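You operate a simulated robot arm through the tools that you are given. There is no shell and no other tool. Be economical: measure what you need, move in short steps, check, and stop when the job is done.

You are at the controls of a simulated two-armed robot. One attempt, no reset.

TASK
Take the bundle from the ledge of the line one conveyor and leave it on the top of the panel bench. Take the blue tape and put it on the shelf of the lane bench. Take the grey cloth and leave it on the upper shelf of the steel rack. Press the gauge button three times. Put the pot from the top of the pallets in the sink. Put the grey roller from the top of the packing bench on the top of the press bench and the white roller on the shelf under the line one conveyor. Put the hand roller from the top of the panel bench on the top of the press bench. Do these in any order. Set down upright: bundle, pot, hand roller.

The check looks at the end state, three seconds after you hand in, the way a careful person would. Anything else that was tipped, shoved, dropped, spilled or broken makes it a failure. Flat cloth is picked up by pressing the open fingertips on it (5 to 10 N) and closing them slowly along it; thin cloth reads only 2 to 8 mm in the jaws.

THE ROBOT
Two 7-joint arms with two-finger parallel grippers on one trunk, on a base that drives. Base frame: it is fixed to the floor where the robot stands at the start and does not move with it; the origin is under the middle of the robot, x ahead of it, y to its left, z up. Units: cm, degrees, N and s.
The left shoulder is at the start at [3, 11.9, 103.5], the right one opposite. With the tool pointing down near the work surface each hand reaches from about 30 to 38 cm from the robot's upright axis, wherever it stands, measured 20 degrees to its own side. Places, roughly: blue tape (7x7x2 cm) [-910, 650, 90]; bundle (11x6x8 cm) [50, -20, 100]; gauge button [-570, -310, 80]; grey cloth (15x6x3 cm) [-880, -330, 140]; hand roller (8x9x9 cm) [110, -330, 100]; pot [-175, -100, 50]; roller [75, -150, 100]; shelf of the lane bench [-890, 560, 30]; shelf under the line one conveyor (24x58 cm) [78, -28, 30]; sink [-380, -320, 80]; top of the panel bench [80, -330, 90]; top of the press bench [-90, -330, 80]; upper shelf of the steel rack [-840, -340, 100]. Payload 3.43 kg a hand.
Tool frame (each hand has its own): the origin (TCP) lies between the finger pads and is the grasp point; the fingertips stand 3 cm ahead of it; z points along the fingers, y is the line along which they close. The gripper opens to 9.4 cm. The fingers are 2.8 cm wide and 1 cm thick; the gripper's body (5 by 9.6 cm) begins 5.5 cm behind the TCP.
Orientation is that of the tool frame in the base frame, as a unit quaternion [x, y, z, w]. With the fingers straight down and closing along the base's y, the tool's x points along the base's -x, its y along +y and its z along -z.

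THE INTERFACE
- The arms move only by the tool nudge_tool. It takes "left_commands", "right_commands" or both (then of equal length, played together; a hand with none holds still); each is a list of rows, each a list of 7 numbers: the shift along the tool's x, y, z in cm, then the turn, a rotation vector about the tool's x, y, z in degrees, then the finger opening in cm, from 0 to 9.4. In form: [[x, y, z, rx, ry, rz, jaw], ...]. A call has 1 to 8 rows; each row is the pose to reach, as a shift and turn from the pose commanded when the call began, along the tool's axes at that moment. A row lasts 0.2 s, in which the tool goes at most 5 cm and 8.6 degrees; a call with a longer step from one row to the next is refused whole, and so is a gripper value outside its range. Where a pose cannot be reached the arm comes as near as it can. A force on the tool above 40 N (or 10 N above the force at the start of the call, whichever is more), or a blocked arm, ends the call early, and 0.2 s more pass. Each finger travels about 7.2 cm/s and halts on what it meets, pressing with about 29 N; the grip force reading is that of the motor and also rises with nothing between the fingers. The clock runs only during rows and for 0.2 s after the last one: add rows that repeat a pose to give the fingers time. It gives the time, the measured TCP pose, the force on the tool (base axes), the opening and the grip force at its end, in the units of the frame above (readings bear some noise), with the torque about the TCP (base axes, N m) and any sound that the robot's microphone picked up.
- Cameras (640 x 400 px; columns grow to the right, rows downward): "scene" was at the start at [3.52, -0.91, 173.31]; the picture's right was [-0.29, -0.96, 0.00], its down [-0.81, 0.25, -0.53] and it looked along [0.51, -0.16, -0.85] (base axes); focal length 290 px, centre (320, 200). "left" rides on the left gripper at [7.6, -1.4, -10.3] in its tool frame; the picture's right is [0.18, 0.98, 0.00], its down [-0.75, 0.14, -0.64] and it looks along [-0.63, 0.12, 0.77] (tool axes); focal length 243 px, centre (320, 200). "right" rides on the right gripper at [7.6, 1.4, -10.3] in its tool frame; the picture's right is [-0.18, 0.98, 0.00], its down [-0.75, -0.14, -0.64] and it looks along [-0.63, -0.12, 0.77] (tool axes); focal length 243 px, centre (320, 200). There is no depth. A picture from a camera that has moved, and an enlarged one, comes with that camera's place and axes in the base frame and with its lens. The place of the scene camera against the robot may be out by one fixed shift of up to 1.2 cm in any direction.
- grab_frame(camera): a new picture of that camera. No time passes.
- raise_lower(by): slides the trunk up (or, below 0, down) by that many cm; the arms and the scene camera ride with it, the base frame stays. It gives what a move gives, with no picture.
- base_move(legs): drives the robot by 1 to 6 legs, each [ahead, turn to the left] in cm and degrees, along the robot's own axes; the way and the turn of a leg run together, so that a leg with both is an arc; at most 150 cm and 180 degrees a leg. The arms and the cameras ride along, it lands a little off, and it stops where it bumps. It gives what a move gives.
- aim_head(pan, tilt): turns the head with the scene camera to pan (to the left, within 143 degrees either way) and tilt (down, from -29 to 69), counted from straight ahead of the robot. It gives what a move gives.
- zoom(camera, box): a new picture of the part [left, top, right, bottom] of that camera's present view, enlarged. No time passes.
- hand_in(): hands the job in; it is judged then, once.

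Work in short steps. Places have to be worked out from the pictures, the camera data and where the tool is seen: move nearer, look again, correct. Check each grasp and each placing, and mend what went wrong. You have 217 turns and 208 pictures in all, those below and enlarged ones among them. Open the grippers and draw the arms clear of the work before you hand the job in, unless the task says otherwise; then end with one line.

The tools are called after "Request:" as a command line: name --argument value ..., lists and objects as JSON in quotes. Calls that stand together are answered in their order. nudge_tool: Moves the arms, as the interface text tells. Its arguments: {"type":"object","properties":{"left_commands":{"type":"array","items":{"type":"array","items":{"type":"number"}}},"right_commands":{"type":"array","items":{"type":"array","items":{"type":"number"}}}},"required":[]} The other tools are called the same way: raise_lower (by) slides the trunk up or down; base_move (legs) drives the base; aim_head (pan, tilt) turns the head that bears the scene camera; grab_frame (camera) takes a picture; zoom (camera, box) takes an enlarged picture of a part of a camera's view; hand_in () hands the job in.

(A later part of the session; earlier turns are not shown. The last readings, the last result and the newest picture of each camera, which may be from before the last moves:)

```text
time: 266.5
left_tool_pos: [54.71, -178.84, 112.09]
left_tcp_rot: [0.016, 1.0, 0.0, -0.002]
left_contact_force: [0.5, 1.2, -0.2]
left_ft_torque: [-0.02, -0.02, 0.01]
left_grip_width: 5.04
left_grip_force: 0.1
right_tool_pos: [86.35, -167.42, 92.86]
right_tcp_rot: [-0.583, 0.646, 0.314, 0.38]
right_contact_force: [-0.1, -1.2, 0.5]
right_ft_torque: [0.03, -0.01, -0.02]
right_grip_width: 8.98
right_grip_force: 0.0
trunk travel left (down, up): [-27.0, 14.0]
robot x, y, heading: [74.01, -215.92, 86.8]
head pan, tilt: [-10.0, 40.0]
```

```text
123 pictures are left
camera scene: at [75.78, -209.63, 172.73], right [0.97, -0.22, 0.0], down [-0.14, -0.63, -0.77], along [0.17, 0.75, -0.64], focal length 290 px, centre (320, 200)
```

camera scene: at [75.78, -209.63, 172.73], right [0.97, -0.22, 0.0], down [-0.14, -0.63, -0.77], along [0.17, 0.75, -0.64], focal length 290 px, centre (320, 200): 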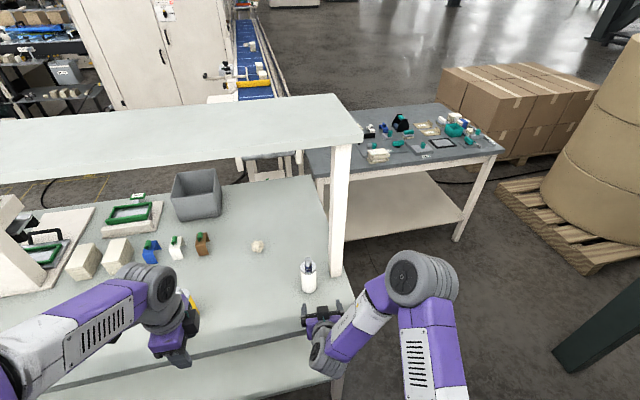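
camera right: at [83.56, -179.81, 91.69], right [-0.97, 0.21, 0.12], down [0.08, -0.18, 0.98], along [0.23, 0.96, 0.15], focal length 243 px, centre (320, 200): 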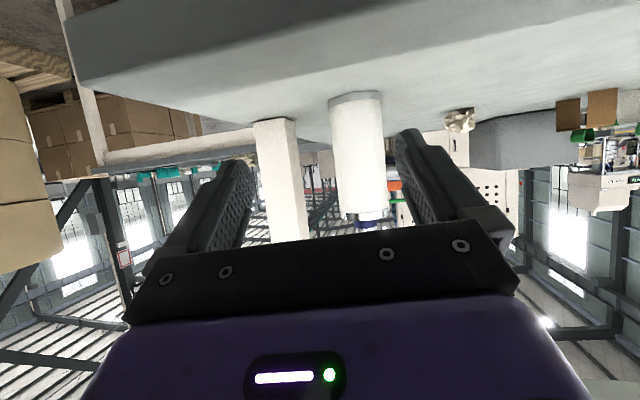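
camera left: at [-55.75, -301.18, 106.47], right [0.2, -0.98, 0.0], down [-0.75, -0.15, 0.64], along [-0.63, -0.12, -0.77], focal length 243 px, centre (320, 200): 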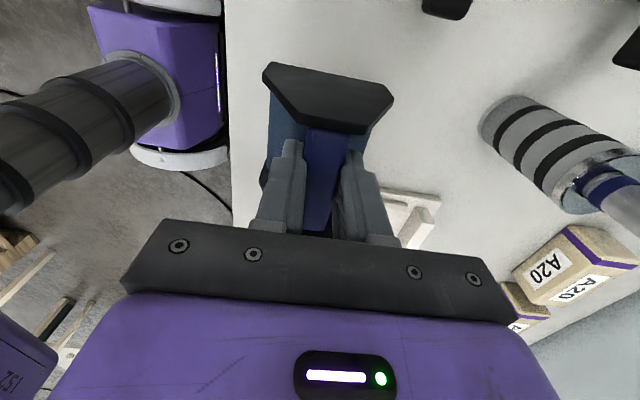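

The roller is at (84.9,-153.8) and the post is clear to its east. I align laterally then advance.

Request:
nudge_tool --right_commands '[[0, 1.6, 0, 0, 0, 0, 9], [0, 3.1, 0, 0, 0, 0, 9], [-1.6, 3.1, 3, 0, 0, 0, 9], [-3.3, 3.1, 6, 0, 0, 0, 9], [-5, 3.1, 9, 0, 0, 0, 9], [-6.6, 3.1, 11.6, 0, 0, 0, 9], [-6.6, 3.1, 11.6, 0, 0, 0, 9]]'

Request:
grab_frame --camera "right"

```text
time: 268.1
left_tool_pos: [54.71, -178.88, 111.99]
left_tcp_rot: [0.017, 1.0, 0.0, -0.001]
left_contact_force: [0.7, 0.1, -0.7]
left_ft_torque: [-0.03, 0.0, -0.02]
left_grip_width: 5.01
left_grip_force: 0.1
right_tool_pos: [84.99, -153.94, 92.68]
right_tcp_rot: [-0.583, 0.646, 0.315, 0.379]
right_contact_force: [-0.4, 0.0, -0.4]
right_ft_torque: [0.0, 0.04, 0.0]
right_grip_width: 9.0
right_grip_force: 0.1
trunk travel left (down, up): [-27.0, 14.0]
robot x, y, heading: [74.12, -215.9, 87.1]
head pan, tilt: [-10.0, 40.0]
```

```text
122 pictures are left
camera right: at [82.11, -166.38, 91.45], right [-0.97, 0.21, 0.12], down [0.08, -0.18, 0.98], along [0.23, 0.96, 0.15], focal length 243 px, centre (320, 200)
```

right: 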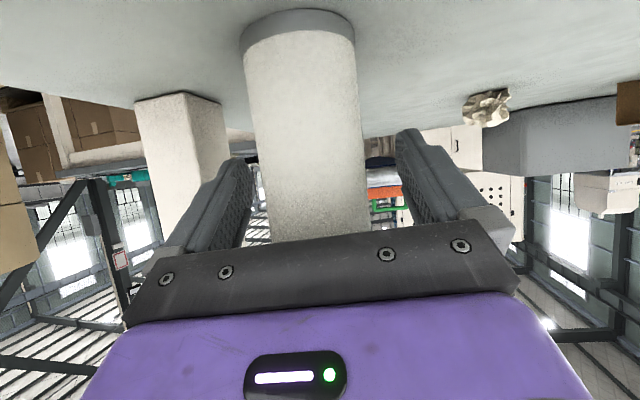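

The roller is slightly nearer and to the east of centre. I correct by ~1 cm and close.

Request:
nudge_tool --right_commands '[[0.6, -0.8, -1, 0, 0, 0, 9], [0.6, -0.8, -1, 0, 0, 0, 7.5], [0.6, -0.8, -1, 0, 0, 0, 6], [0.6, -0.8, -1, 0, 0, 0, 5], [0.6, -0.8, -1, 0, 0, 0, 4], [0.6, -0.8, -1, 0, 0, 0, 3.5]]'

Request:
nudge_tool --right_commands '[[-1.7, 0, -1, 0, 0, 0, 3.5], [-3.4, 0, -2, 0, 0, 0, 3.5], [-5.2, 0, -3, 0, 0, 0, 3.5], [-5.2, 0, -3, 0, 0, 0, 3.5]]'

Request:
grab_frame --camera "right"

```text
time: 269.5
left_tool_pos: [54.56, -178.86, 111.97]
left_tcp_rot: [0.017, 1.0, -0.001, 0.0]
left_contact_force: [-0.4, 0.5, 0.1]
left_ft_torque: [-0.01, 0.01, 0.02]
left_grip_width: 4.97
left_grip_force: 0.0
right_tool_pos: [85.33, -155.21, 92.85]
right_tcp_rot: [-0.583, 0.645, 0.316, 0.38]
right_contact_force: [-10.1, 0.6, 7.9]
right_ft_torque: [0.06, 0.34, 0.04]
right_grip_width: 5.35
right_grip_force: 28.8
trunk travel left (down, up): [-27.0, 14.0]
robot x, y, heading: [74.47, -216.02, 86.9]
head pan, tilt: [-10.0, 40.0]
```

```text
time: 270.5
left_tool_pos: [54.73, -178.76, 111.97]
left_tcp_rot: [0.016, 1.0, -0.001, -0.001]
left_contact_force: [-0.2, -0.2, 0.2]
left_ft_torque: [0.0, 0.0, 0.0]
left_grip_width: 5.02
left_grip_force: 0.1
right_tool_pos: [85.25, -155.1, 98.69]
right_tcp_rot: [-0.583, 0.645, 0.314, 0.38]
right_contact_force: [0.4, 0.4, -2.9]
right_ft_torque: [0.0, 0.01, 0.0]
right_grip_width: 5.38
right_grip_force: 29.0
trunk travel left (down, up): [-27.0, 14.0]
robot x, y, heading: [74.53, -215.85, 87.0]
head pan, tilt: [-10.0, 40.0]
```

```text
121 pictures are left
camera right: at [82.55, -167.43, 97.45], right [-0.97, 0.22, 0.12], down [0.08, -0.17, 0.98], along [0.23, 0.96, 0.15], focal length 243 px, centre (320, 200)
```

right: 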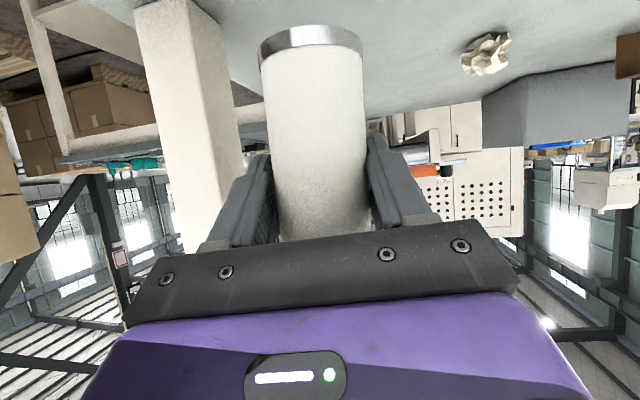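

White roller held. I back out and drive west along the aisle in two stages.

Request:
base_move --legs '[[-31, 0], [0, 93], [130, 0], [120, 0]]'

```text
time: 288.4
left_tool_pos: [-215.37, -263.24, 111.92]
left_tcp_rot: [-0.706, 0.708, -0.002, 0.0]
left_contact_force: [0.1, -0.5, -0.1]
left_ft_torque: [0.0, -0.01, 0.02]
left_grip_width: 5.0
left_grip_force: 0.2
right_tool_pos: [-240.03, -233.45, 98.59]
right_tcp_rot: [0.869, -0.031, -0.491, -0.039]
right_contact_force: [0.3, -0.3, -3.6]
right_ft_torque: [-0.01, -0.02, -0.01]
right_grip_width: 5.25
right_grip_force: 29.1
trunk travel left (down, up): [-27.0, 14.0]
robot x, y, heading: [-178.85, -242.86, 178.7]
head pan, tilt: [-10.0, 40.0]
```

On track. On to x≈-455, then north.

Request:
base_move --legs '[[140, 0], [136, 0], [0, -88], [100, 0], [98, 0], [0, -90]]'

Request:
aim_head --pan 0 --tilt 20

Request:
grab_frame --camera "scene"

```text
time: 319.0
left_tool_pos: [-423.04, -10.91, 112.0]
left_tcp_rot: [0.69, 0.723, 0.0, -0.002]
left_contact_force: [-0.3, 0.7, -0.1]
left_ft_torque: [0.03, 0.05, 0.02]
left_grip_width: 4.98
left_grip_force: 0.1
right_tool_pos: [-397.11, -39.37, 98.73]
right_tcp_rot: [0.009, 0.87, -0.026, 0.492]
right_contact_force: [-0.2, 0.0, -3.7]
right_ft_torque: [0.01, 0.03, -0.01]
right_grip_width: 5.24
right_grip_force: 29.0
trunk travel left (down, up): [-27.0, 14.0]
robot x, y, heading: [-458.52, -32.99, 1.6]
head pan, tilt: [-10.0, 40.0]
```

```text
time: 319.8
left_tool_pos: [-423.19, -11.01, 112.01]
left_tcp_rot: [0.691, 0.723, 0.0, -0.002]
left_contact_force: [-0.9, 0.0, -0.5]
left_ft_torque: [0.0, 0.0, -0.02]
left_grip_width: 4.98
left_grip_force: 0.0
right_tool_pos: [-396.92, -39.43, 98.6]
right_tcp_rot: [0.009, 0.87, -0.025, 0.493]
right_contact_force: [-0.7, -0.7, -2.9]
right_ft_torque: [0.01, 0.0, -0.02]
right_grip_width: 5.25
right_grip_force: 29.2
trunk travel left (down, up): [-27.0, 14.0]
robot x, y, heading: [-458.61, -33.04, 1.8]
head pan, tilt: [0.0, 20.0]
```

```text
120 pictures are left
camera scene: at [-452.42, -31.82, 175.86], right [0.03, -1.0, 0.0], down [-0.34, -0.01, -0.94], along [0.94, 0.03, -0.34], focal length 290 px, centre (320, 200)
```

scene: 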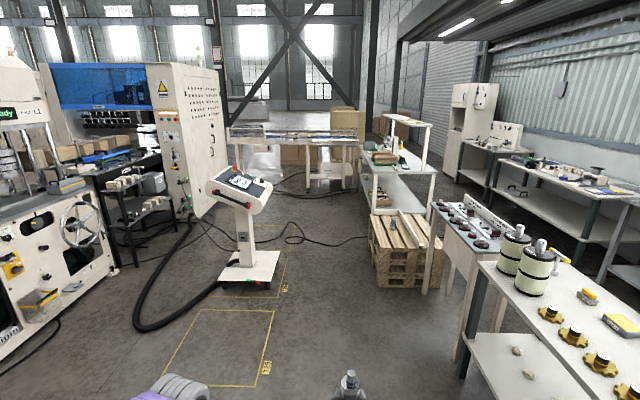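

The channel between pallets (y<-77) and console (y>26) is clear along y≈-25. I drive east to the conveyor.

Request:
base_move --legs '[[0, -0.5], [150, 0], [150, 0], [125, 0]]'

Request:
aim_head --pan 0 --tilt 45

Request:
grab_frame --camera "scene"

Request:
grab_frame --camera "right"

```text
time: 340.4
left_tool_pos: [-0.84, -1.86, 111.9]
left_tcp_rot: [0.693, 0.721, 0.0, -0.001]
left_contact_force: [-0.7, 0.1, 0.0]
left_ft_torque: [0.02, 0.01, 0.02]
left_grip_width: 5.0
left_grip_force: 0.1
right_tool_pos: [25.09, -30.66, 98.73]
right_tcp_rot: [0.013, 0.87, -0.028, 0.492]
right_contact_force: [-0.2, 0.8, -3.2]
right_ft_torque: [-0.01, 0.03, -0.01]
right_grip_width: 5.24
right_grip_force: 29.1
trunk travel left (down, up): [-27.0, 14.0]
robot x, y, heading: [-36.83, -23.74, 1.5]
head pan, tilt: [0.0, 20.0]
```

```text
time: 341.3
left_tool_pos: [-0.84, -2.03, 111.9]
left_tcp_rot: [0.693, 0.721, 0.0, -0.001]
left_contact_force: [0.0, 0.2, -0.8]
left_ft_torque: [0.01, -0.05, 0.01]
left_grip_width: 4.99
left_grip_force: 0.0
right_tool_pos: [25.1, -30.71, 98.68]
right_tcp_rot: [0.012, 0.87, -0.027, 0.493]
right_contact_force: [0.0, -0.6, -3.7]
right_ft_torque: [0.02, 0.02, 0.01]
right_grip_width: 5.25
right_grip_force: 28.5
trunk travel left (down, up): [-27.0, 14.0]
robot x, y, heading: [-36.53, -24.05, 1.5]
head pan, tilt: [0.0, 45.0]
```

```text
119 pictures are left
camera scene: at [-31.5, -22.75, 172.01], right [0.02, -1.0, 0.0], down [-0.71, -0.02, -0.71], along [0.71, 0.02, -0.71], focal length 290 px, centre (320, 200)
```

scene: 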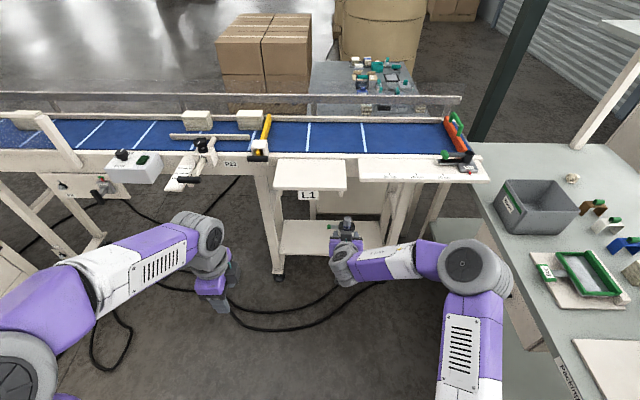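

```text
118 pictures are left
camera right: at [12.56, -28.68, 97.43], right [0.14, 0.98, 0.12], down [-0.17, -0.1, 0.98], along [0.98, -0.16, 0.15], focal length 243 px, centre (320, 200)
```

right: 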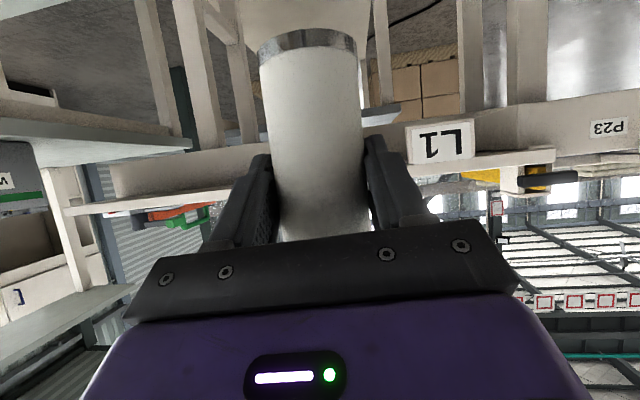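

The low shelf front edge is at x≈65. I lower the trunk fully and then lower the right arm here in the open to check its reach.

Request:
raise_lower --by -27

Request:
nudge_tool --right_commands '[[3.4, 0, 2, 0, 0, 0, 3.5], [6.8, 0, 4, 0, 0, 0, 3.5], [10.2, 0, 6.1, 0, 0, 0, 3.5], [13.6, 0, 8.2, 0, 0, 0, 3.5], [17, 0, 10.2, 0, 0, 0, 3.5], [20.4, 0, 12.2, 0, 0, 0, 3.5], [23.8, 0, 14.3, 0, 0, 0, 3.5], [25.7, 0, 15.4, 0, 0, 0, 3.5]]'

Request:
grab_frame --camera "scene"

Request:
grab_frame --camera "right"

```text
time: 344.0
left_tool_pos: [-0.89, -2.05, 85.04]
left_tcp_rot: [0.692, 0.721, 0.0, -0.002]
left_contact_force: [0.1, 1.1, -0.2]
left_ft_torque: [-0.01, 0.02, -0.03]
left_grip_width: 5.01
left_grip_force: 0.1
right_tool_pos: [24.98, -30.77, 71.64]
right_tcp_rot: [0.011, 0.87, -0.027, 0.493]
right_contact_force: [1.0, -0.5, -3.1]
right_ft_torque: [-0.01, 0.03, 0.05]
right_grip_width: 5.25
right_grip_force: 29.7
trunk travel left (down, up): [0.0, 41.0]
robot x, y, heading: [-36.36, -24.37, 1.6]
head pan, tilt: [0.0, 45.0]
```

```text
time: 345.8
left_tool_pos: [-0.72, -1.97, 84.92]
left_tcp_rot: [0.693, 0.721, 0.0, -0.001]
left_contact_force: [-0.9, 0.3, -0.2]
left_ft_torque: [0.0, -0.03, -0.01]
left_grip_width: 5.0
left_grip_force: 0.0
right_tool_pos: [25.02, -31.73, 41.66]
right_tcp_rot: [0.012, 0.87, -0.027, 0.493]
right_contact_force: [-0.2, 0.4, -2.7]
right_ft_torque: [-0.01, 0.04, 0.01]
right_grip_width: 5.23
right_grip_force: 29.3
trunk travel left (down, up): [0.0, 41.0]
robot x, y, heading: [-36.61, -24.07, 0.9]
head pan, tilt: [0.0, 45.0]
```

```text
117 pictures are left
camera scene: at [-31.49, -22.75, 145.0], right [0.02, -1.0, 0.0], down [-0.71, -0.02, -0.71], along [0.71, 0.02, -0.71], focal length 290 px, centre (320, 200)
```

scene: 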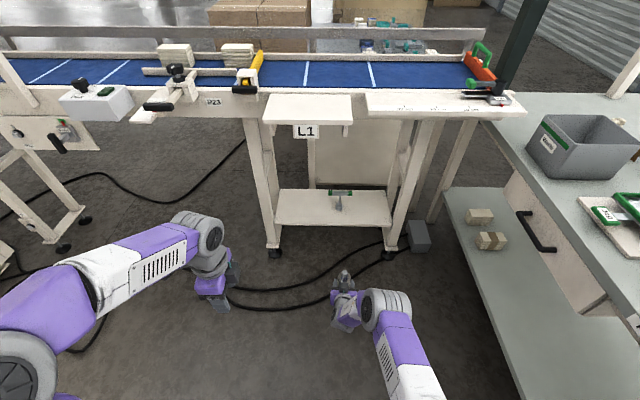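

```text
116 pictures are left
camera right: at [12.46, -29.75, 40.45], right [0.14, 0.98, 0.12], down [-0.17, -0.1, 0.98], along [0.98, -0.16, 0.15], focal length 243 px, centre (320, 200)
```

right: 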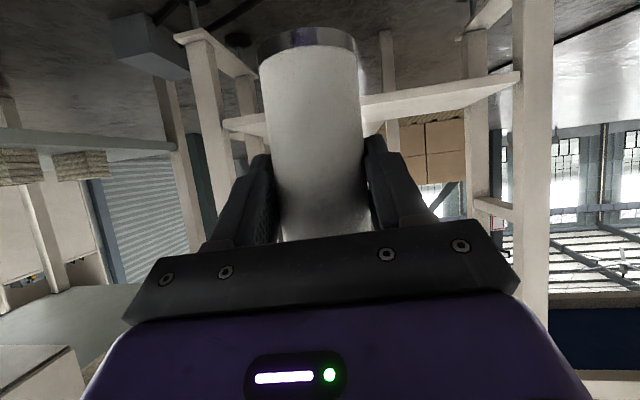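

Good reach. Zoom on the shelf to see what already lies there.

Request:
zoom --camera "scene" --box '[250, 160, 430, 260]'

```text
3.56 times, centred on (340, 210) of scene
camera zoom: at [-31.49, -22.75, 145.0], right [0.02, -1.0, 0.0], down [-0.71, -0.02, -0.71], along [0.71, 0.02, -0.71], focal length 1030 px, centre (249, 164)
```

zoom: 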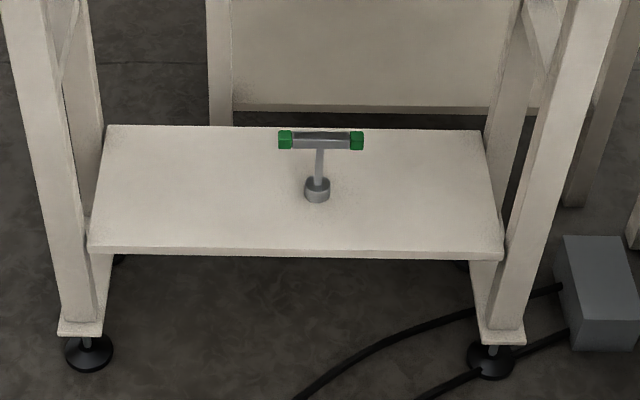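

A T-shaped tool stands mid-shelf at (77,-30), spanning y≈-24..-37. I'll set the roller at about (75,-46). First I tuck the left arm out and back, then shift the base to the right.

Request:
nudge_tool --left_commands '[[2.5, -2, 0, 0, 0, 0, 5], [5, -4, 0, 0, 0, 0, 5], [7.5, -6, 0, 0, 0, 0, 5], [10, -8, 0, 0, 0, 0, 5], [12.5, -10, 0, 0, 0, 0, 5], [15, -11, 0, 0, 0, 0, 5]]'

Request:
base_move --legs '[[-25, 0], [0, -25], [34, 0], [0, 24]]'

Request:
grab_frame --camera "scene"

```text
time: 347.2
left_tool_pos: [-12.54, 12.58, 84.85]
left_tcp_rot: [0.693, 0.721, 0.0, -0.001]
left_contact_force: [0.1, 0.1, 0.5]
left_ft_torque: [0.04, -0.02, 0.0]
left_grip_width: 5.0
left_grip_force: 0.1
right_tool_pos: [24.93, -31.77, 41.75]
right_tcp_rot: [0.012, 0.87, -0.028, 0.492]
right_contact_force: [0.6, 0.2, -2.8]
right_ft_torque: [0.04, 0.04, 0.0]
right_grip_width: 5.24
right_grip_force: 28.8
trunk travel left (down, up): [0.0, 41.0]
robot x, y, heading: [-36.54, -23.68, 1.1]
head pan, tilt: [0.0, 45.0]
```

```text
time: 353.4
left_tool_pos: [-6.01, -2.25, 84.86]
left_tcp_rot: [0.7, 0.714, 0.0, -0.001]
left_contact_force: [-0.3, 0.2, -0.1]
left_ft_torque: [0.01, 0.0, -0.01]
left_grip_width: 5.0
left_grip_force: 0.0
right_tool_pos: [30.53, -47.14, 41.67]
right_tcp_rot: [0.02, 0.87, -0.032, 0.492]
right_contact_force: [0.5, 0.4, -2.7]
right_ft_torque: [-0.01, 0.01, 0.03]
right_grip_width: 5.22
right_grip_force: 29.3
trunk travel left (down, up): [0.0, 41.0]
robot x, y, heading: [-30.99, -37.94, 0.1]
head pan, tilt: [0.0, 45.0]
```

```text
114 pictures are left
camera scene: at [-25.8, -36.96, 145.0], right [0.0, -1.0, 0.0], down [-0.71, 0.0, -0.71], along [0.71, 0.0, -0.71], focal length 290 px, centre (320, 200)
```

scene: 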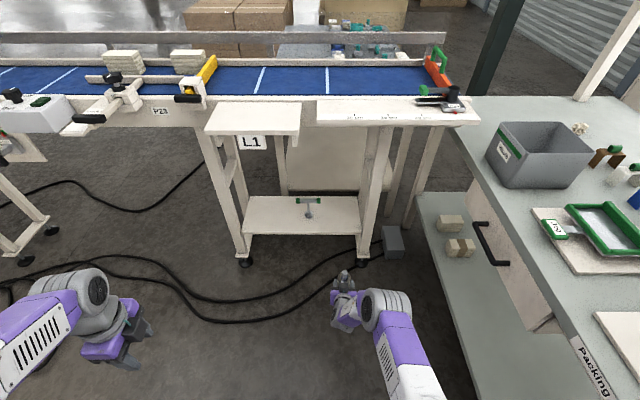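

Aligned at y≈-47. I drive 24 cm ahead and check the height against the shelf edge.

Request:
base_move --legs '[[24, 0]]'

Request:
nudge_tool --right_commands '[[0, 0.8, 0, 0, 0, 0, 3.5], [0, 0.8, 0, 0, 0, 0, 3.5]]'

Request:
grab_frame --camera "right"

Request:
grab_frame --camera "scene"

```text
time: 355.1
left_tool_pos: [17.83, -2.03, 84.83]
left_tcp_rot: [0.699, 0.715, 0.0, -0.001]
left_contact_force: [-0.1, 0.3, 0.2]
left_ft_torque: [-0.02, 0.04, 0.01]
left_grip_width: 5.01
left_grip_force: 0.0
right_tool_pos: [54.43, -47.05, 41.7]
right_tcp_rot: [0.02, 0.87, -0.032, 0.492]
right_contact_force: [-0.1, -0.9, -3.7]
right_ft_torque: [0.01, 0.02, -0.01]
right_grip_width: 5.24
right_grip_force: 29.0
trunk travel left (down, up): [0.0, 41.0]
robot x, y, heading: [-7.11, -37.63, 0.3]
head pan, tilt: [0.0, 45.0]
```

```text
time: 355.8
left_tool_pos: [17.85, -2.02, 84.79]
left_tcp_rot: [0.699, 0.715, 0.0, -0.002]
left_contact_force: [0.4, -0.5, 0.0]
left_ft_torque: [-0.04, 0.0, -0.01]
left_grip_width: 4.97
left_grip_force: 0.0
right_tool_pos: [54.49, -46.12, 41.64]
right_tcp_rot: [0.02, 0.87, -0.032, 0.491]
right_contact_force: [0.3, 0.0, -2.9]
right_ft_torque: [-0.01, 0.02, 0.0]
right_grip_width: 5.24
right_grip_force: 28.7
trunk travel left (down, up): [0.0, 41.0]
robot x, y, heading: [-6.96, -38.09, 0.4]
head pan, tilt: [0.0, 45.0]
```

```text
113 pictures are left
camera right: at [41.97, -43.91, 40.38], right [0.16, 0.98, 0.12], down [-0.17, -0.09, 0.98], along [0.97, -0.18, 0.15], focal length 243 px, centre (320, 200)
```

right: 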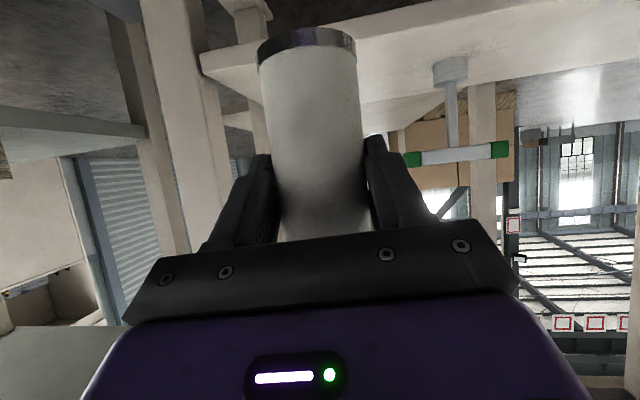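

```text
112 pictures are left
camera scene: at [-1.88, -36.88, 145.0], right [0.0, -1.0, 0.0], down [-0.71, 0.0, -0.71], along [0.71, 0.0, -0.71], focal length 290 px, centre (320, 200)
```

scene: 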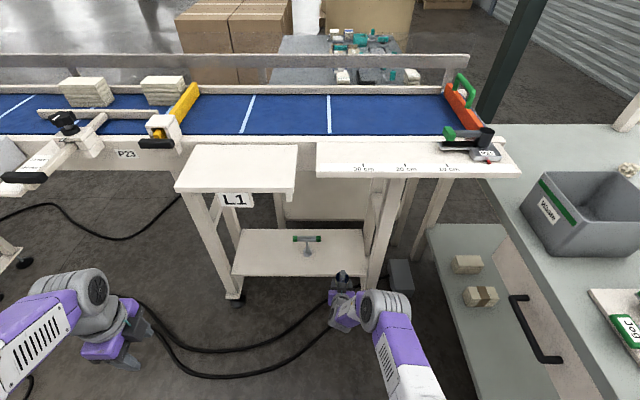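

Clearance is fine (shelf ≈30.5, roller bottom ≈35). I move 0.8 cm back from the T-tool and drive in 20 cm.

Request:
nudge_tool --right_commands '[[0, -0.8, 0, 0, 0, 0, 3.5], [0, -0.8, 0, 0, 0, 0, 3.5]]'

Request:
base_move --legs '[[20, 0]]'

Request:
grab_frame --camera "right"

Request:
grab_frame --camera "scene"

```text
time: 356.4
left_tool_pos: [17.81, -2.03, 84.93]
left_tcp_rot: [0.699, 0.715, 0.001, -0.001]
left_contact_force: [0.0, -0.8, -0.8]
left_ft_torque: [-0.03, 0.01, 0.0]
left_grip_width: 5.02
left_grip_force: 0.1
right_tool_pos: [54.35, -46.95, 41.75]
right_tcp_rot: [0.02, 0.87, -0.032, 0.491]
right_contact_force: [-0.7, -1.0, -4.0]
right_ft_torque: [0.02, 0.01, -0.02]
right_grip_width: 5.23
right_grip_force: 28.7
trunk travel left (down, up): [0.0, 41.0]
robot x, y, heading: [-6.98, -38.08, -0.0]
head pan, tilt: [0.0, 45.0]
```

```text
time: 358.0
left_tool_pos: [38.18, -1.92, 84.83]
left_tcp_rot: [0.7, 0.714, -0.001, -0.002]
left_contact_force: [-0.1, -0.5, 0.3]
left_ft_torque: [0.03, -0.01, -0.01]
left_grip_width: 5.0
left_grip_force: 0.0
right_tool_pos: [74.69, -46.97, 41.59]
right_tcp_rot: [0.021, 0.87, -0.033, 0.492]
right_contact_force: [1.3, 0.0, -3.5]
right_ft_torque: [0.0, 0.06, 0.0]
right_grip_width: 5.27
right_grip_force: 29.0
trunk travel left (down, up): [0.0, 41.0]
robot x, y, heading: [13.7, -38.16, 0.1]
head pan, tilt: [0.0, 45.0]
```

```text
111 pictures are left
camera right: at [62.23, -44.67, 40.42], right [0.16, 0.98, 0.12], down [-0.17, -0.09, 0.98], along [0.97, -0.18, 0.15], focal length 243 px, centre (320, 200)
```

right: 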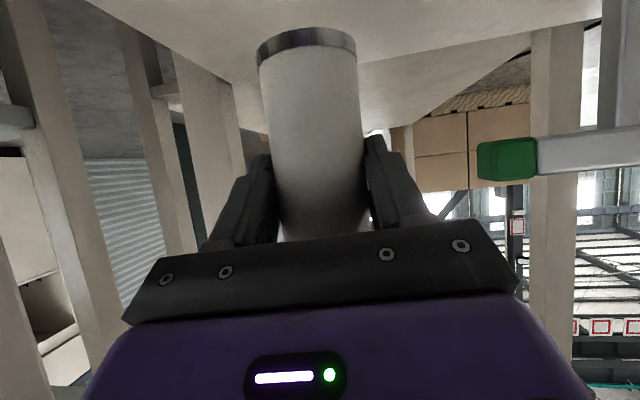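

```text
110 pictures are left
camera scene: at [18.5, -36.81, 145.0], right [0.0, -1.0, 0.0], down [-0.71, 0.0, -0.71], along [0.71, 0.0, -0.71], focal length 290 px, centre (320, 200)
```

scene: 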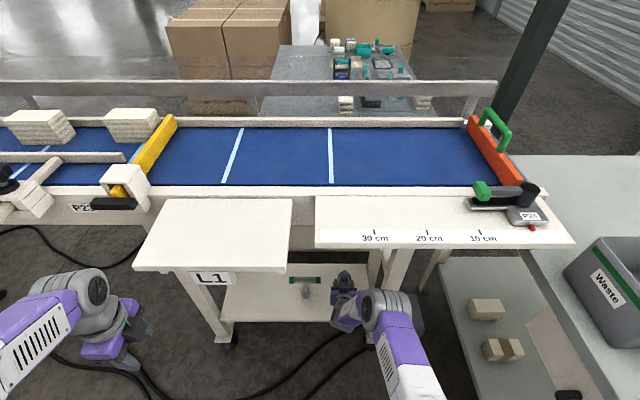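

Roller is over the shelf (9 cm in from the edge). I lower it slowly by arm.

Request:
nudge_tool --right_commands '[[0.86, 0, 0.5, 0, 0, 0, 3.5], [1.7, 0, 1.03, 0, 0, 0, 3.5], [2.3, 0, 1.4, 0, 0, 0, 3.5], [2.75, 0, 1.65, 0, 0, 0, 3.5], [3.1, 0, 1.85, 0, 0, 0, 3.5], [3.1, 0, 1.85, 0, 0, 0, 3.5]]'

Request:
grab_frame --camera "right"

```text
time: 359.4
left_tool_pos: [38.09, -2.01, 84.98]
left_tcp_rot: [0.699, 0.715, -0.001, -0.001]
left_contact_force: [0.3, -0.5, -0.2]
left_ft_torque: [0.01, -0.02, -0.03]
left_grip_width: 5.03
left_grip_force: 0.1
right_tool_pos: [74.48, -47.08, 38.04]
right_tcp_rot: [0.02, 0.87, -0.032, 0.491]
right_contact_force: [0.1, 0.2, -3.8]
right_ft_torque: [-0.01, 0.02, 0.01]
right_grip_width: 5.22
right_grip_force: 29.3
trunk travel left (down, up): [0.0, 41.0]
robot x, y, heading: [13.66, -38.28, 0.0]
head pan, tilt: [0.0, 45.0]
```

```text
109 pictures are left
camera right: at [62.13, -44.81, 36.79], right [0.16, 0.98, 0.12], down [-0.17, -0.09, 0.98], along [0.97, -0.18, 0.15], focal length 243 px, centre (320, 200)
```

right: 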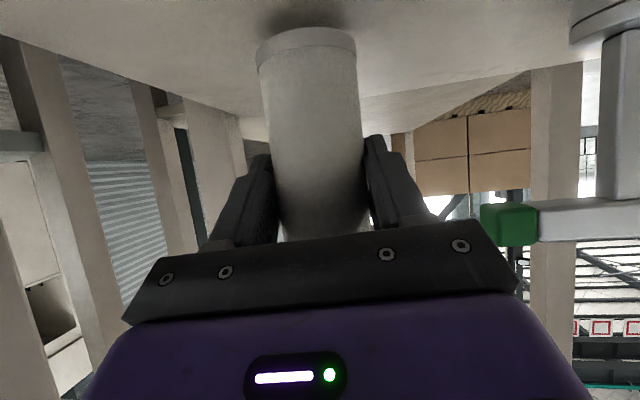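

Very near. Smaller steps until contact.

Request:
nudge_tool --right_commands '[[0.26, 0, 0.15, 0, 0, 0, 3.5], [0.52, 0, 0.31, 0, 0, 0, 3.5], [0.77, 0, 0.46, 0, 0, 0, 3.5], [0.77, 0, 0.46, 0, 0, 0, 3.5]]'

```text
time: 360.4
left_tool_pos: [38.37, -1.87, 84.95]
left_tcp_rot: [0.699, 0.715, 0.0, -0.002]
left_contact_force: [0.0, 0.1, 0.6]
left_ft_torque: [-0.01, 0.0, -0.01]
left_grip_width: 4.99
left_grip_force: 0.1
right_tool_pos: [74.66, -47.08, 37.07]
right_tcp_rot: [0.021, 0.87, -0.034, 0.492]
right_contact_force: [0.2, -0.6, -2.9]
right_ft_torque: [0.02, 0.02, 0.04]
right_grip_width: 5.25
right_grip_force: 28.7
trunk travel left (down, up): [0.0, 41.0]
robot x, y, heading: [13.5, -38.08, 0.2]
head pan, tilt: [0.0, 45.0]
```

Request:
nudge_tool --right_commands '[[0.26, 0, 0.15, 0, 0, 0, 3.5], [0.52, 0, 0.31, 0, 0, 0, 3.5], [0.6, 0, 0.36, 0, 0, 0, 3.5], [0.6, 0, 0.36, 0, 0, 0, 3.5]]'

Request:
grab_frame --camera "right"

```text
time: 361.4
left_tool_pos: [37.95, -1.9, 84.81]
left_tcp_rot: [0.699, 0.715, 0.001, 0.0]
left_contact_force: [0.1, 0.1, 0.0]
left_ft_torque: [-0.01, 0.0, -0.01]
left_grip_width: 4.99
left_grip_force: 0.0
right_tool_pos: [74.82, -46.95, 36.75]
right_tcp_rot: [0.02, 0.868, -0.033, 0.496]
right_contact_force: [-14.9, 4.1, 30.0]
right_ft_torque: [0.26, 0.13, 0.12]
right_grip_width: 5.22
right_grip_force: 29.2
trunk travel left (down, up): [0.0, 41.0]
robot x, y, heading: [13.12, -37.89, 0.1]
head pan, tilt: [0.0, 45.0]
```

```text
108 pictures are left
camera right: at [62.31, -44.77, 35.5], right [0.16, 0.98, 0.12], down [-0.18, -0.09, 0.98], along [0.97, -0.18, 0.16], focal length 243 px, centre (320, 200)
```

right: 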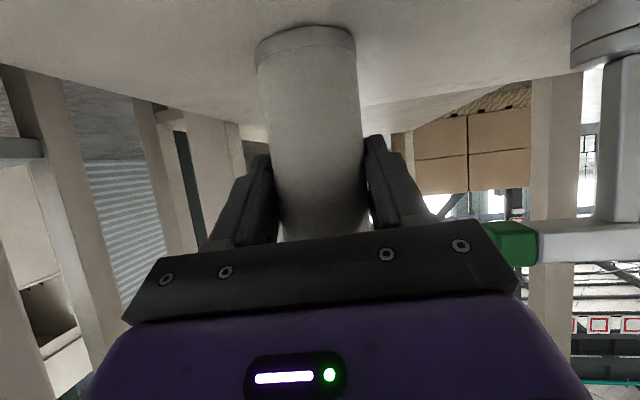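

On the shelf. I ease off, open and withdraw along the tool axis.

Request:
nudge_tool --right_commands '[[-0.25, 0, -0.15, 0, 0, 0, 3.5], [-0.25, 0, -0.15, 0, 0, 0, 5.5], [-0.25, 0, -0.15, 0, 0, 0, 6.6], [-0.25, 0, -0.15, 0, 0, 0, 7], [0, 0, -3, 0, 0, 0, 7], [0, 0, -7, 0, 0, 0, 7], [0, 0, -11, 0, 0, 0, 7]]'

Request:
grab_frame --camera "right"

```text
time: 363.0
left_tool_pos: [38.14, -1.9, 84.92]
left_tcp_rot: [0.699, 0.715, 0.0, -0.002]
left_contact_force: [0.4, -0.2, -0.4]
left_ft_torque: [-0.01, 0.02, 0.02]
left_grip_width: 4.99
left_grip_force: 0.0
right_tool_pos: [65.46, -46.37, 42.28]
right_tcp_rot: [0.022, 0.87, -0.034, 0.492]
right_contact_force: [0.1, 0.3, 0.4]
right_ft_torque: [-0.02, 0.01, -0.01]
right_grip_width: 7.0
right_grip_force: 0.0
trunk travel left (down, up): [0.0, 41.0]
robot x, y, heading: [13.47, -38.18, 0.4]
head pan, tilt: [0.0, 45.0]
```

```text
107 pictures are left
camera right: at [52.95, -44.07, 41.04], right [0.16, 0.98, 0.12], down [-0.17, -0.09, 0.98], along [0.97, -0.18, 0.15], focal length 243 px, centre (320, 200)
```

right: 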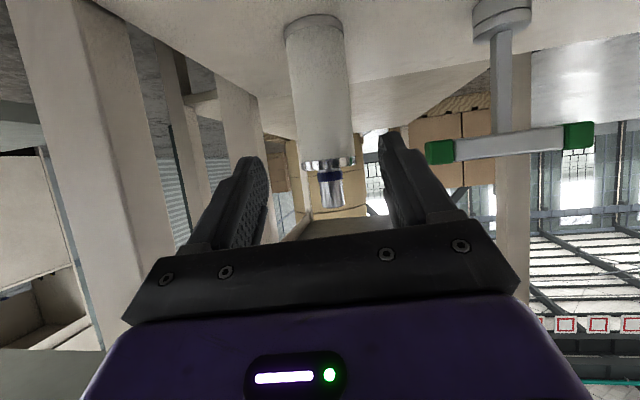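

The white roller stands on the shelf. I back out, raise the trunk, and go to the pallets for the pot.

Request:
base_move --legs '[[-45, 0]]'

Request:
raise_lower --by 35

Request:
base_move --legs '[[0, 90], [0, 88], [120, 0]]'

Request:
aim_head --pan 70 --tilt 45

Request:
grab_frame --camera "scene"

```text
time: 365.7
left_tool_pos: [-6.41, -2.1, 84.89]
left_tcp_rot: [0.701, 0.713, 0.0, -0.001]
left_contact_force: [-0.6, 0.1, -0.9]
left_ft_torque: [0.01, 0.0, -0.01]
left_grip_width: 5.01
left_grip_force: 0.0
right_tool_pos: [20.72, -46.63, 42.26]
right_tcp_rot: [0.023, 0.87, -0.034, 0.491]
right_contact_force: [-0.5, 0.2, 0.2]
right_ft_torque: [-0.01, -0.01, 0.02]
right_grip_width: 6.98
right_grip_force: 0.1
trunk travel left (down, up): [0.0, 41.0]
robot x, y, heading: [-31.07, -38.02, -0.0]
head pan, tilt: [0.0, 45.0]
```

```text
time: 369.1
left_tool_pos: [-6.35, -2.11, 119.81]
left_tcp_rot: [0.701, 0.713, 0.0, -0.002]
left_contact_force: [-0.6, 0.4, -0.5]
left_ft_torque: [-0.01, 0.0, 0.02]
left_grip_width: 4.99
left_grip_force: 0.0
right_tool_pos: [20.7, -46.68, 77.14]
right_tcp_rot: [0.023, 0.87, -0.034, 0.492]
right_contact_force: [-1.2, 0.1, 0.5]
right_ft_torque: [0.02, 0.01, 0.02]
right_grip_width: 7.0
right_grip_force: 0.1
trunk travel left (down, up): [-35.0, 6.0]
robot x, y, heading: [-31.38, -38.07, -0.1]
head pan, tilt: [0.0, 45.0]
```

```text
time: 382.9
left_tool_pos: [-179.15, -71.44, 119.86]
left_tcp_rot: [0.709, -0.706, 0.001, -0.001]
left_contact_force: [0.8, 0.5, 0.6]
left_ft_torque: [0.03, 0.02, 0.01]
left_grip_width: 5.0
left_grip_force: 0.1
right_tool_pos: [-205.6, -26.43, 77.18]
right_tcp_rot: [0.87, -0.028, -0.491, -0.037]
right_contact_force: [-0.3, -0.1, 0.7]
right_ft_torque: [0.01, 0.0, -0.02]
right_grip_width: 7.03
right_grip_force: 0.0
trunk travel left (down, up): [-35.0, 6.0]
robot x, y, heading: [-153.72, -35.92, 179.0]
head pan, tilt: [0.0, 45.0]
```

```text
time: 384.3
left_tool_pos: [-179.15, -71.4, 119.94]
left_tcp_rot: [0.708, -0.706, 0.0, 0.001]
left_contact_force: [0.3, -0.5, 0.3]
left_ft_torque: [0.02, 0.02, 0.0]
left_grip_width: 5.03
left_grip_force: 0.0
right_tool_pos: [-205.65, -26.52, 77.22]
right_tcp_rot: [0.87, -0.028, -0.491, -0.036]
right_contact_force: [0.5, 0.4, -0.5]
right_ft_torque: [-0.02, -0.01, 0.0]
right_grip_width: 7.0
right_grip_force: 0.1
trunk travel left (down, up): [-35.0, 6.0]
robot x, y, heading: [-153.68, -35.75, 179.2]
head pan, tilt: [70.0, 45.0]
```

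```text
106 pictures are left
camera scene: at [-153.67, -42.34, 180.01], right [-0.93, 0.36, 0.0], down [0.25, 0.66, -0.71], along [-0.25, -0.66, -0.71], focal length 290 px, centre (320, 200)
```

scene: 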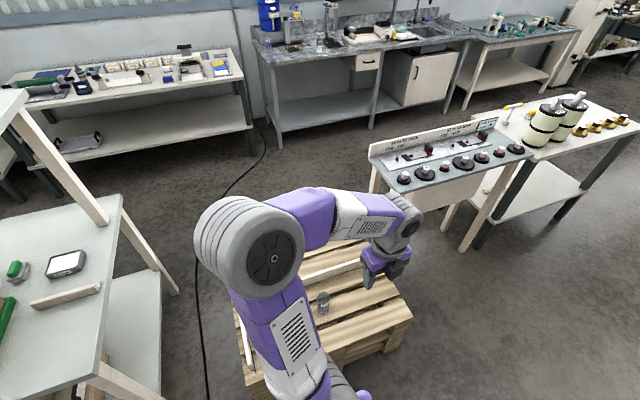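

Pot is near (-176,-99). Zoom for its shape.

Request:
zoom --camera "scene" --box '[240, 230, 440, 390]'

Request:
grab_frame --camera "left"

```text
2.50 times, centred on (340, 310) of scene
camera zoom: at [-153.67, -42.34, 180.01], right [-0.93, 0.36, 0.0], down [0.25, 0.66, -0.71], along [-0.25, -0.66, -0.71], focal length 724 px, centre (270, -75)
```

zoom: 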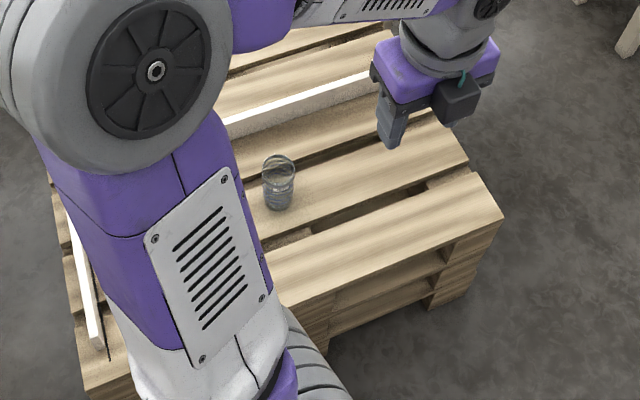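

```text
104 pictures are left
camera left: at [-177.68, -78.97, 130.15], right [-0.98, -0.19, 0.0], down [-0.15, 0.75, 0.64], along [-0.12, 0.63, -0.77], focal length 243 px, centre (320, 200)
```

left: 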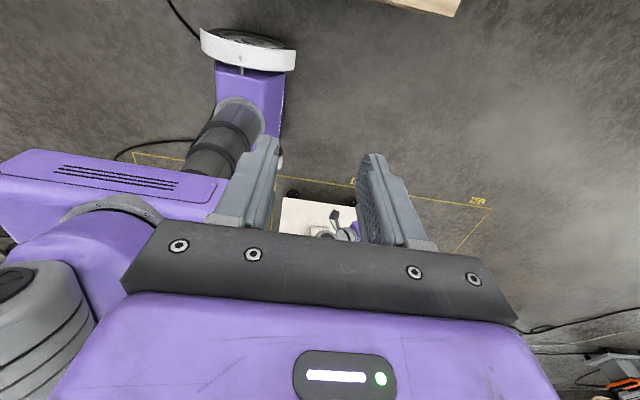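

It's a small open jar-like pot standing on the planks at about (-176,-99). I'll take it from above with the left hand: drive so that it lies ahead-left, facing south.

Request:
base_move --legs '[[38, 0], [0, 91], [12, 0]]'

Request:
aim_head --pan 10 --tilt 55

Request:
grab_frame --camera "scene"

Request:
grab_frame --camera "left"

```text
time: 391.4
left_tool_pos: [-156.79, -72.27, 119.9]
left_tcp_rot: [1.0, 0.008, 0.001, -0.001]
left_contact_force: [0.4, -0.7, -0.9]
left_ft_torque: [-0.01, 0.01, 0.0]
left_grip_width: 5.01
left_grip_force: 0.1
right_tool_pos: [-201.36, -99.11, 77.28]
right_tcp_rot: [0.632, 0.599, -0.371, 0.323]
right_contact_force: [-0.2, 0.8, -0.4]
right_ft_torque: [-0.01, -0.01, 0.01]
right_grip_width: 7.03
right_grip_force: 0.1
trunk travel left (down, up): [-35.0, 6.0]
robot x, y, heading: [-192.95, -47.19, -90.3]
head pan, tilt: [70.0, 45.0]
```

```text
time: 392.7
left_tool_pos: [-156.81, -72.23, 119.93]
left_tcp_rot: [1.0, 0.009, 0.0, -0.001]
left_contact_force: [0.2, -1.0, -0.2]
left_ft_torque: [0.02, 0.0, -0.01]
left_grip_width: 5.02
left_grip_force: 0.0
right_tool_pos: [-201.29, -99.23, 77.15]
right_tcp_rot: [0.632, 0.598, -0.372, 0.323]
right_contact_force: [-0.5, -0.7, 0.2]
right_ft_torque: [0.01, 0.03, 0.02]
right_grip_width: 7.0
right_grip_force: 0.0
trunk travel left (down, up): [-35.0, 6.0]
robot x, y, heading: [-192.69, -47.16, -90.3]
head pan, tilt: [10.0, 55.0]
```

```text
103 pictures are left
camera scene: at [-191.38, -50.18, 178.66], right [-0.99, -0.17, 0.0], down [-0.14, 0.81, -0.57], along [0.1, -0.57, -0.82], focal length 290 px, centre (320, 200)
```

scene: 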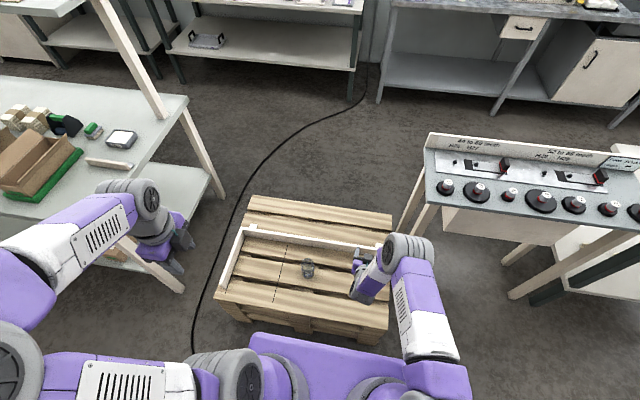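

```text
102 pictures are left
camera left: at [-149.13, -70.71, 130.16], right [0.2, -0.98, 0.0], down [-0.75, -0.15, 0.64], along [-0.63, -0.13, -0.77], focal length 243 px, centre (320, 200)
```

left: 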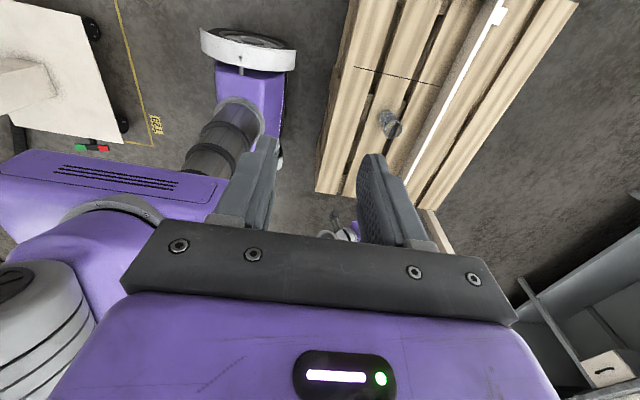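

Both views give the pot at (-176.2,-99.9). I bring the left hand over it while lifting the right hand, then lower the trunk.

Request:
nudge_tool --left_commands '[[-2.4, 3.4, 0, 0, 0, 0, 7], [-4.8, 6.9, 0, 0, 0, 0, 9], [-7.3, 10.4, 0, 0, 0, 0, 9], [-9.7, 13.8, 0, 0, 0, 0, 9], [-12.1, 17.2, 0, 0, 0, 0, 9], [-14.6, 20.7, 0, 0, 0, 0, 9], [-17, 24.2, 0, 0, 0, 0, 9], [-19.4, 27.6, 0, 0, 0, 0, 9]]' --right_commands '[[-2.2, 0, -1.3, 0, 0, 0, 7], [-4.3, 0, -2.6, 0, 0, 0, 7], [-6.4, 0, -3.8, 0, 0, 0, 7], [-8.6, 0, -5.1, 0, 0, 0, 7], [-10.7, 0, -6.4, 0, 0, 0, 7], [-12.9, 0, -7.7, 0, 0, 0, 7], [-15, 0, -9, 0, 0, 0, 7], [-17.2, 0, -10.3, 0, 0, 0, 7]]'

Request:
raise_lower --by -28

Request:
grab_frame --camera "left"

Request:
grab_frame --camera "scene"

```text
time: 394.5
left_tool_pos: [-175.93, -100.55, 119.8]
left_tcp_rot: [1.0, 0.008, 0.001, -0.001]
left_contact_force: [0.2, -0.4, 0.4]
left_ft_torque: [0.07, -0.05, 0.0]
left_grip_width: 9.02
left_grip_force: 0.0
right_tool_pos: [-200.71, -99.38, 97.27]
right_tcp_rot: [0.632, 0.599, -0.371, 0.323]
right_contact_force: [0.3, 0.1, -0.6]
right_ft_torque: [0.0, -0.01, 0.0]
right_grip_width: 7.0
right_grip_force: 0.1
trunk travel left (down, up): [-35.0, 6.0]
robot x, y, heading: [-192.64, -47.3, -90.0]
head pan, tilt: [10.0, 55.0]
```

```text
time: 397.3
left_tool_pos: [-175.89, -100.3, 91.77]
left_tcp_rot: [1.0, 0.008, 0.001, -0.001]
left_contact_force: [0.5, 0.2, 0.8]
left_ft_torque: [0.03, 0.0, 0.01]
left_grip_width: 8.98
left_grip_force: 0.1
right_tool_pos: [-200.65, -99.33, 69.24]
right_tcp_rot: [0.633, 0.599, -0.371, 0.322]
right_contact_force: [-0.6, -0.6, 0.1]
right_ft_torque: [-0.05, 0.0, -0.01]
right_grip_width: 7.0
right_grip_force: 0.0
trunk travel left (down, up): [-7.0, 34.0]
robot x, y, heading: [-192.56, -47.25, -90.3]
head pan, tilt: [10.0, 55.0]
```

```text
101 pictures are left
camera left: at [-168.17, -98.83, 102.02], right [0.2, -0.98, 0.0], down [-0.75, -0.15, 0.64], along [-0.63, -0.13, -0.77], focal length 243 px, centre (320, 200)
```

left: 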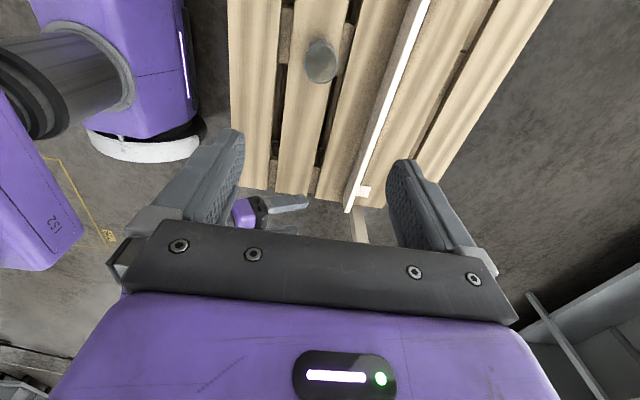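

```text
100 pictures are left
camera scene: at [-191.39, -50.19, 150.67], right [-0.99, -0.17, 0.0], down [-0.14, 0.81, -0.57], along [0.1, -0.57, -0.82], focal length 290 px, centre (320, 200)
```

scene: 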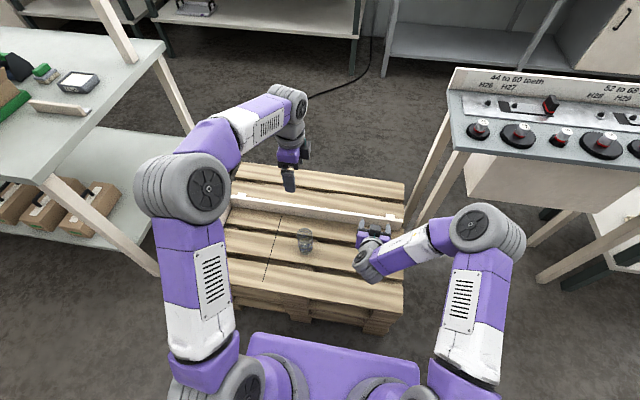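

Pot centre looks like (-176.8,-100.7). I descend to z≈68 and look again.

Request:
nudge_tool --left_commands '[[-0.4, 0.2, 4, 0, 0, 0, 9], [-0.9, 0.3, 8.5, 0, 0, 0, 9], [-0.9, 0.3, 13, 0, 0, 0, 9], [-0.9, 0.3, 17.5, 0, 0, 0, 9], [-0.9, 0.3, 22, 0, 0, 0, 9], [-0.9, 0.3, 22, 0, 0, 0, 9]]'

Request:
grab_frame --camera "left"

Request:
zoom --camera "scene" --box '[220, 160, 400, 300]'

```text
time: 398.7
left_tool_pos: [-176.77, -100.5, 69.79]
left_tcp_rot: [1.0, 0.008, 0.001, -0.001]
left_contact_force: [-0.9, -0.3, 0.0]
left_ft_torque: [0.0, 0.01, 0.0]
left_grip_width: 8.97
left_grip_force: 0.0
right_tool_pos: [-200.76, -99.28, 69.3]
right_tcp_rot: [0.632, 0.599, -0.37, 0.323]
right_contact_force: [-0.1, 0.7, 0.2]
right_ft_torque: [-0.01, 0.0, -0.01]
right_grip_width: 7.01
right_grip_force: 0.1
trunk travel left (down, up): [-7.0, 34.0]
robot x, y, heading: [-192.5, -47.32, -89.9]
head pan, tilt: [10.0, 55.0]
```

```text
99 pictures are left
camera left: at [-169.21, -99.01, 80.04], right [0.2, -0.98, 0.0], down [-0.75, -0.15, 0.64], along [-0.63, -0.13, -0.77], focal length 243 px, centre (320, 200)
```

left: 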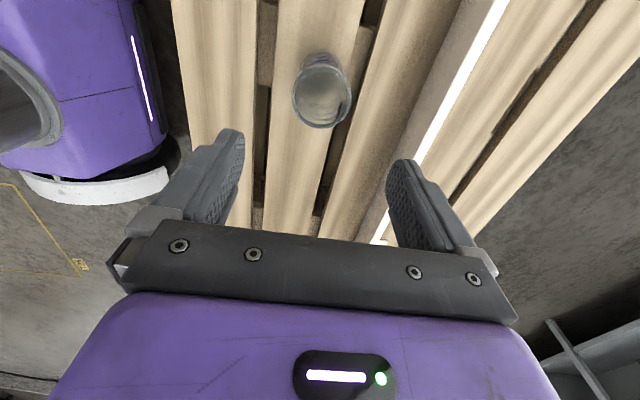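

```text
2.86 times, centred on (310, 230) of scene
camera zoom: at [-191.39, -50.19, 150.67], right [-0.99, -0.17, 0.0], down [-0.14, 0.81, -0.57], along [0.1, -0.57, -0.82], focal length 828 px, centre (349, 114)
```

zoom: 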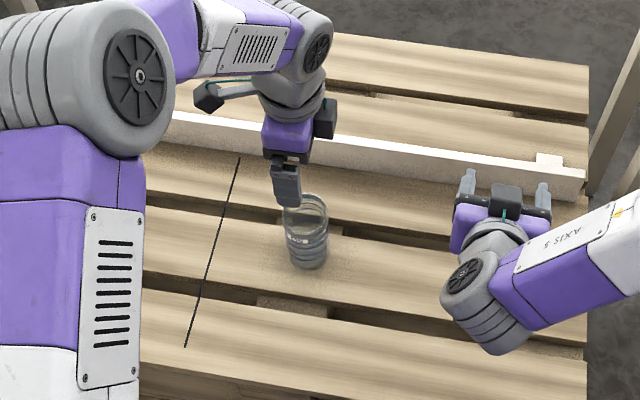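

It's a glass pot ~5.5 cm wide, standing on z≈50, centred under the hand. I descend to TCP z≈55.

Request:
nudge_tool --left_commands '[[0.4, 0.3, 4, 0, 0, 0, 9], [0.4, 0.3, 8, 0, 0, 0, 9], [0.4, 0.3, 11, 0, 0, 0, 9], [0.4, 0.3, 13, 0, 0, 0, 9], [0.4, 0.3, 14.6, 0, 0, 0, 9], [0.4, 0.3, 14.6, 0, 0, 0, 9]]'

Request:
grab_frame --camera "left"

Request:
zoom --camera "scene" --box '[220, 180, 400, 300]'

```text
time: 400.1
left_tool_pos: [-176.23, -101.02, 55.14]
left_tcp_rot: [1.0, 0.008, 0.001, -0.001]
left_contact_force: [-0.8, -0.1, -0.3]
left_ft_torque: [0.02, 0.03, -0.03]
left_grip_width: 8.96
left_grip_force: 0.1
right_tool_pos: [-200.8, -99.36, 69.2]
right_tcp_rot: [0.632, 0.598, -0.371, 0.323]
right_contact_force: [-0.2, 0.1, -0.6]
right_ft_torque: [-0.02, 0.01, 0.02]
right_grip_width: 7.02
right_grip_force: 0.1
trunk travel left (down, up): [-7.0, 34.0]
robot x, y, heading: [-192.25, -47.37, -90.2]
head pan, tilt: [10.0, 55.0]
```

```text
97 pictures are left
camera left: at [-168.64, -99.44, 65.41], right [0.2, -0.98, 0.0], down [-0.75, -0.15, 0.64], along [-0.63, -0.13, -0.77], focal length 243 px, centre (320, 200)
```

left: 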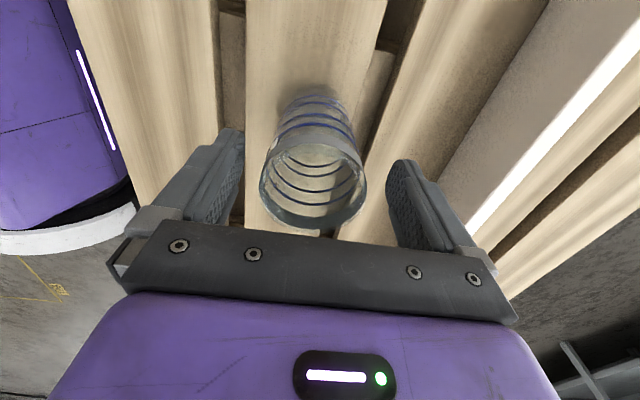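

```text
3.33 times, centred on (310, 240) of scene
camera zoom: at [-191.39, -50.19, 150.67], right [-0.99, -0.17, 0.0], down [-0.14, 0.81, -0.57], along [0.1, -0.57, -0.82], focal length 966 px, centre (353, 67)
```

zoom: 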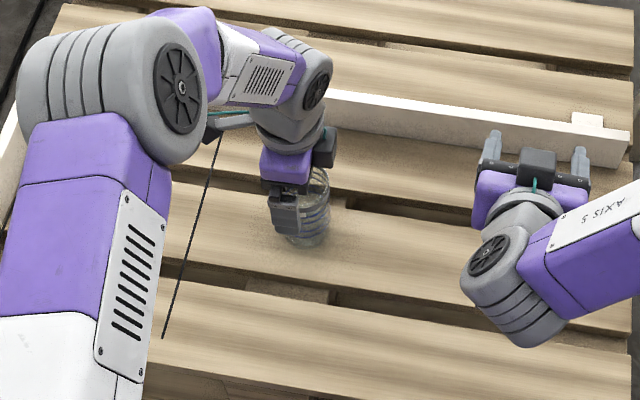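

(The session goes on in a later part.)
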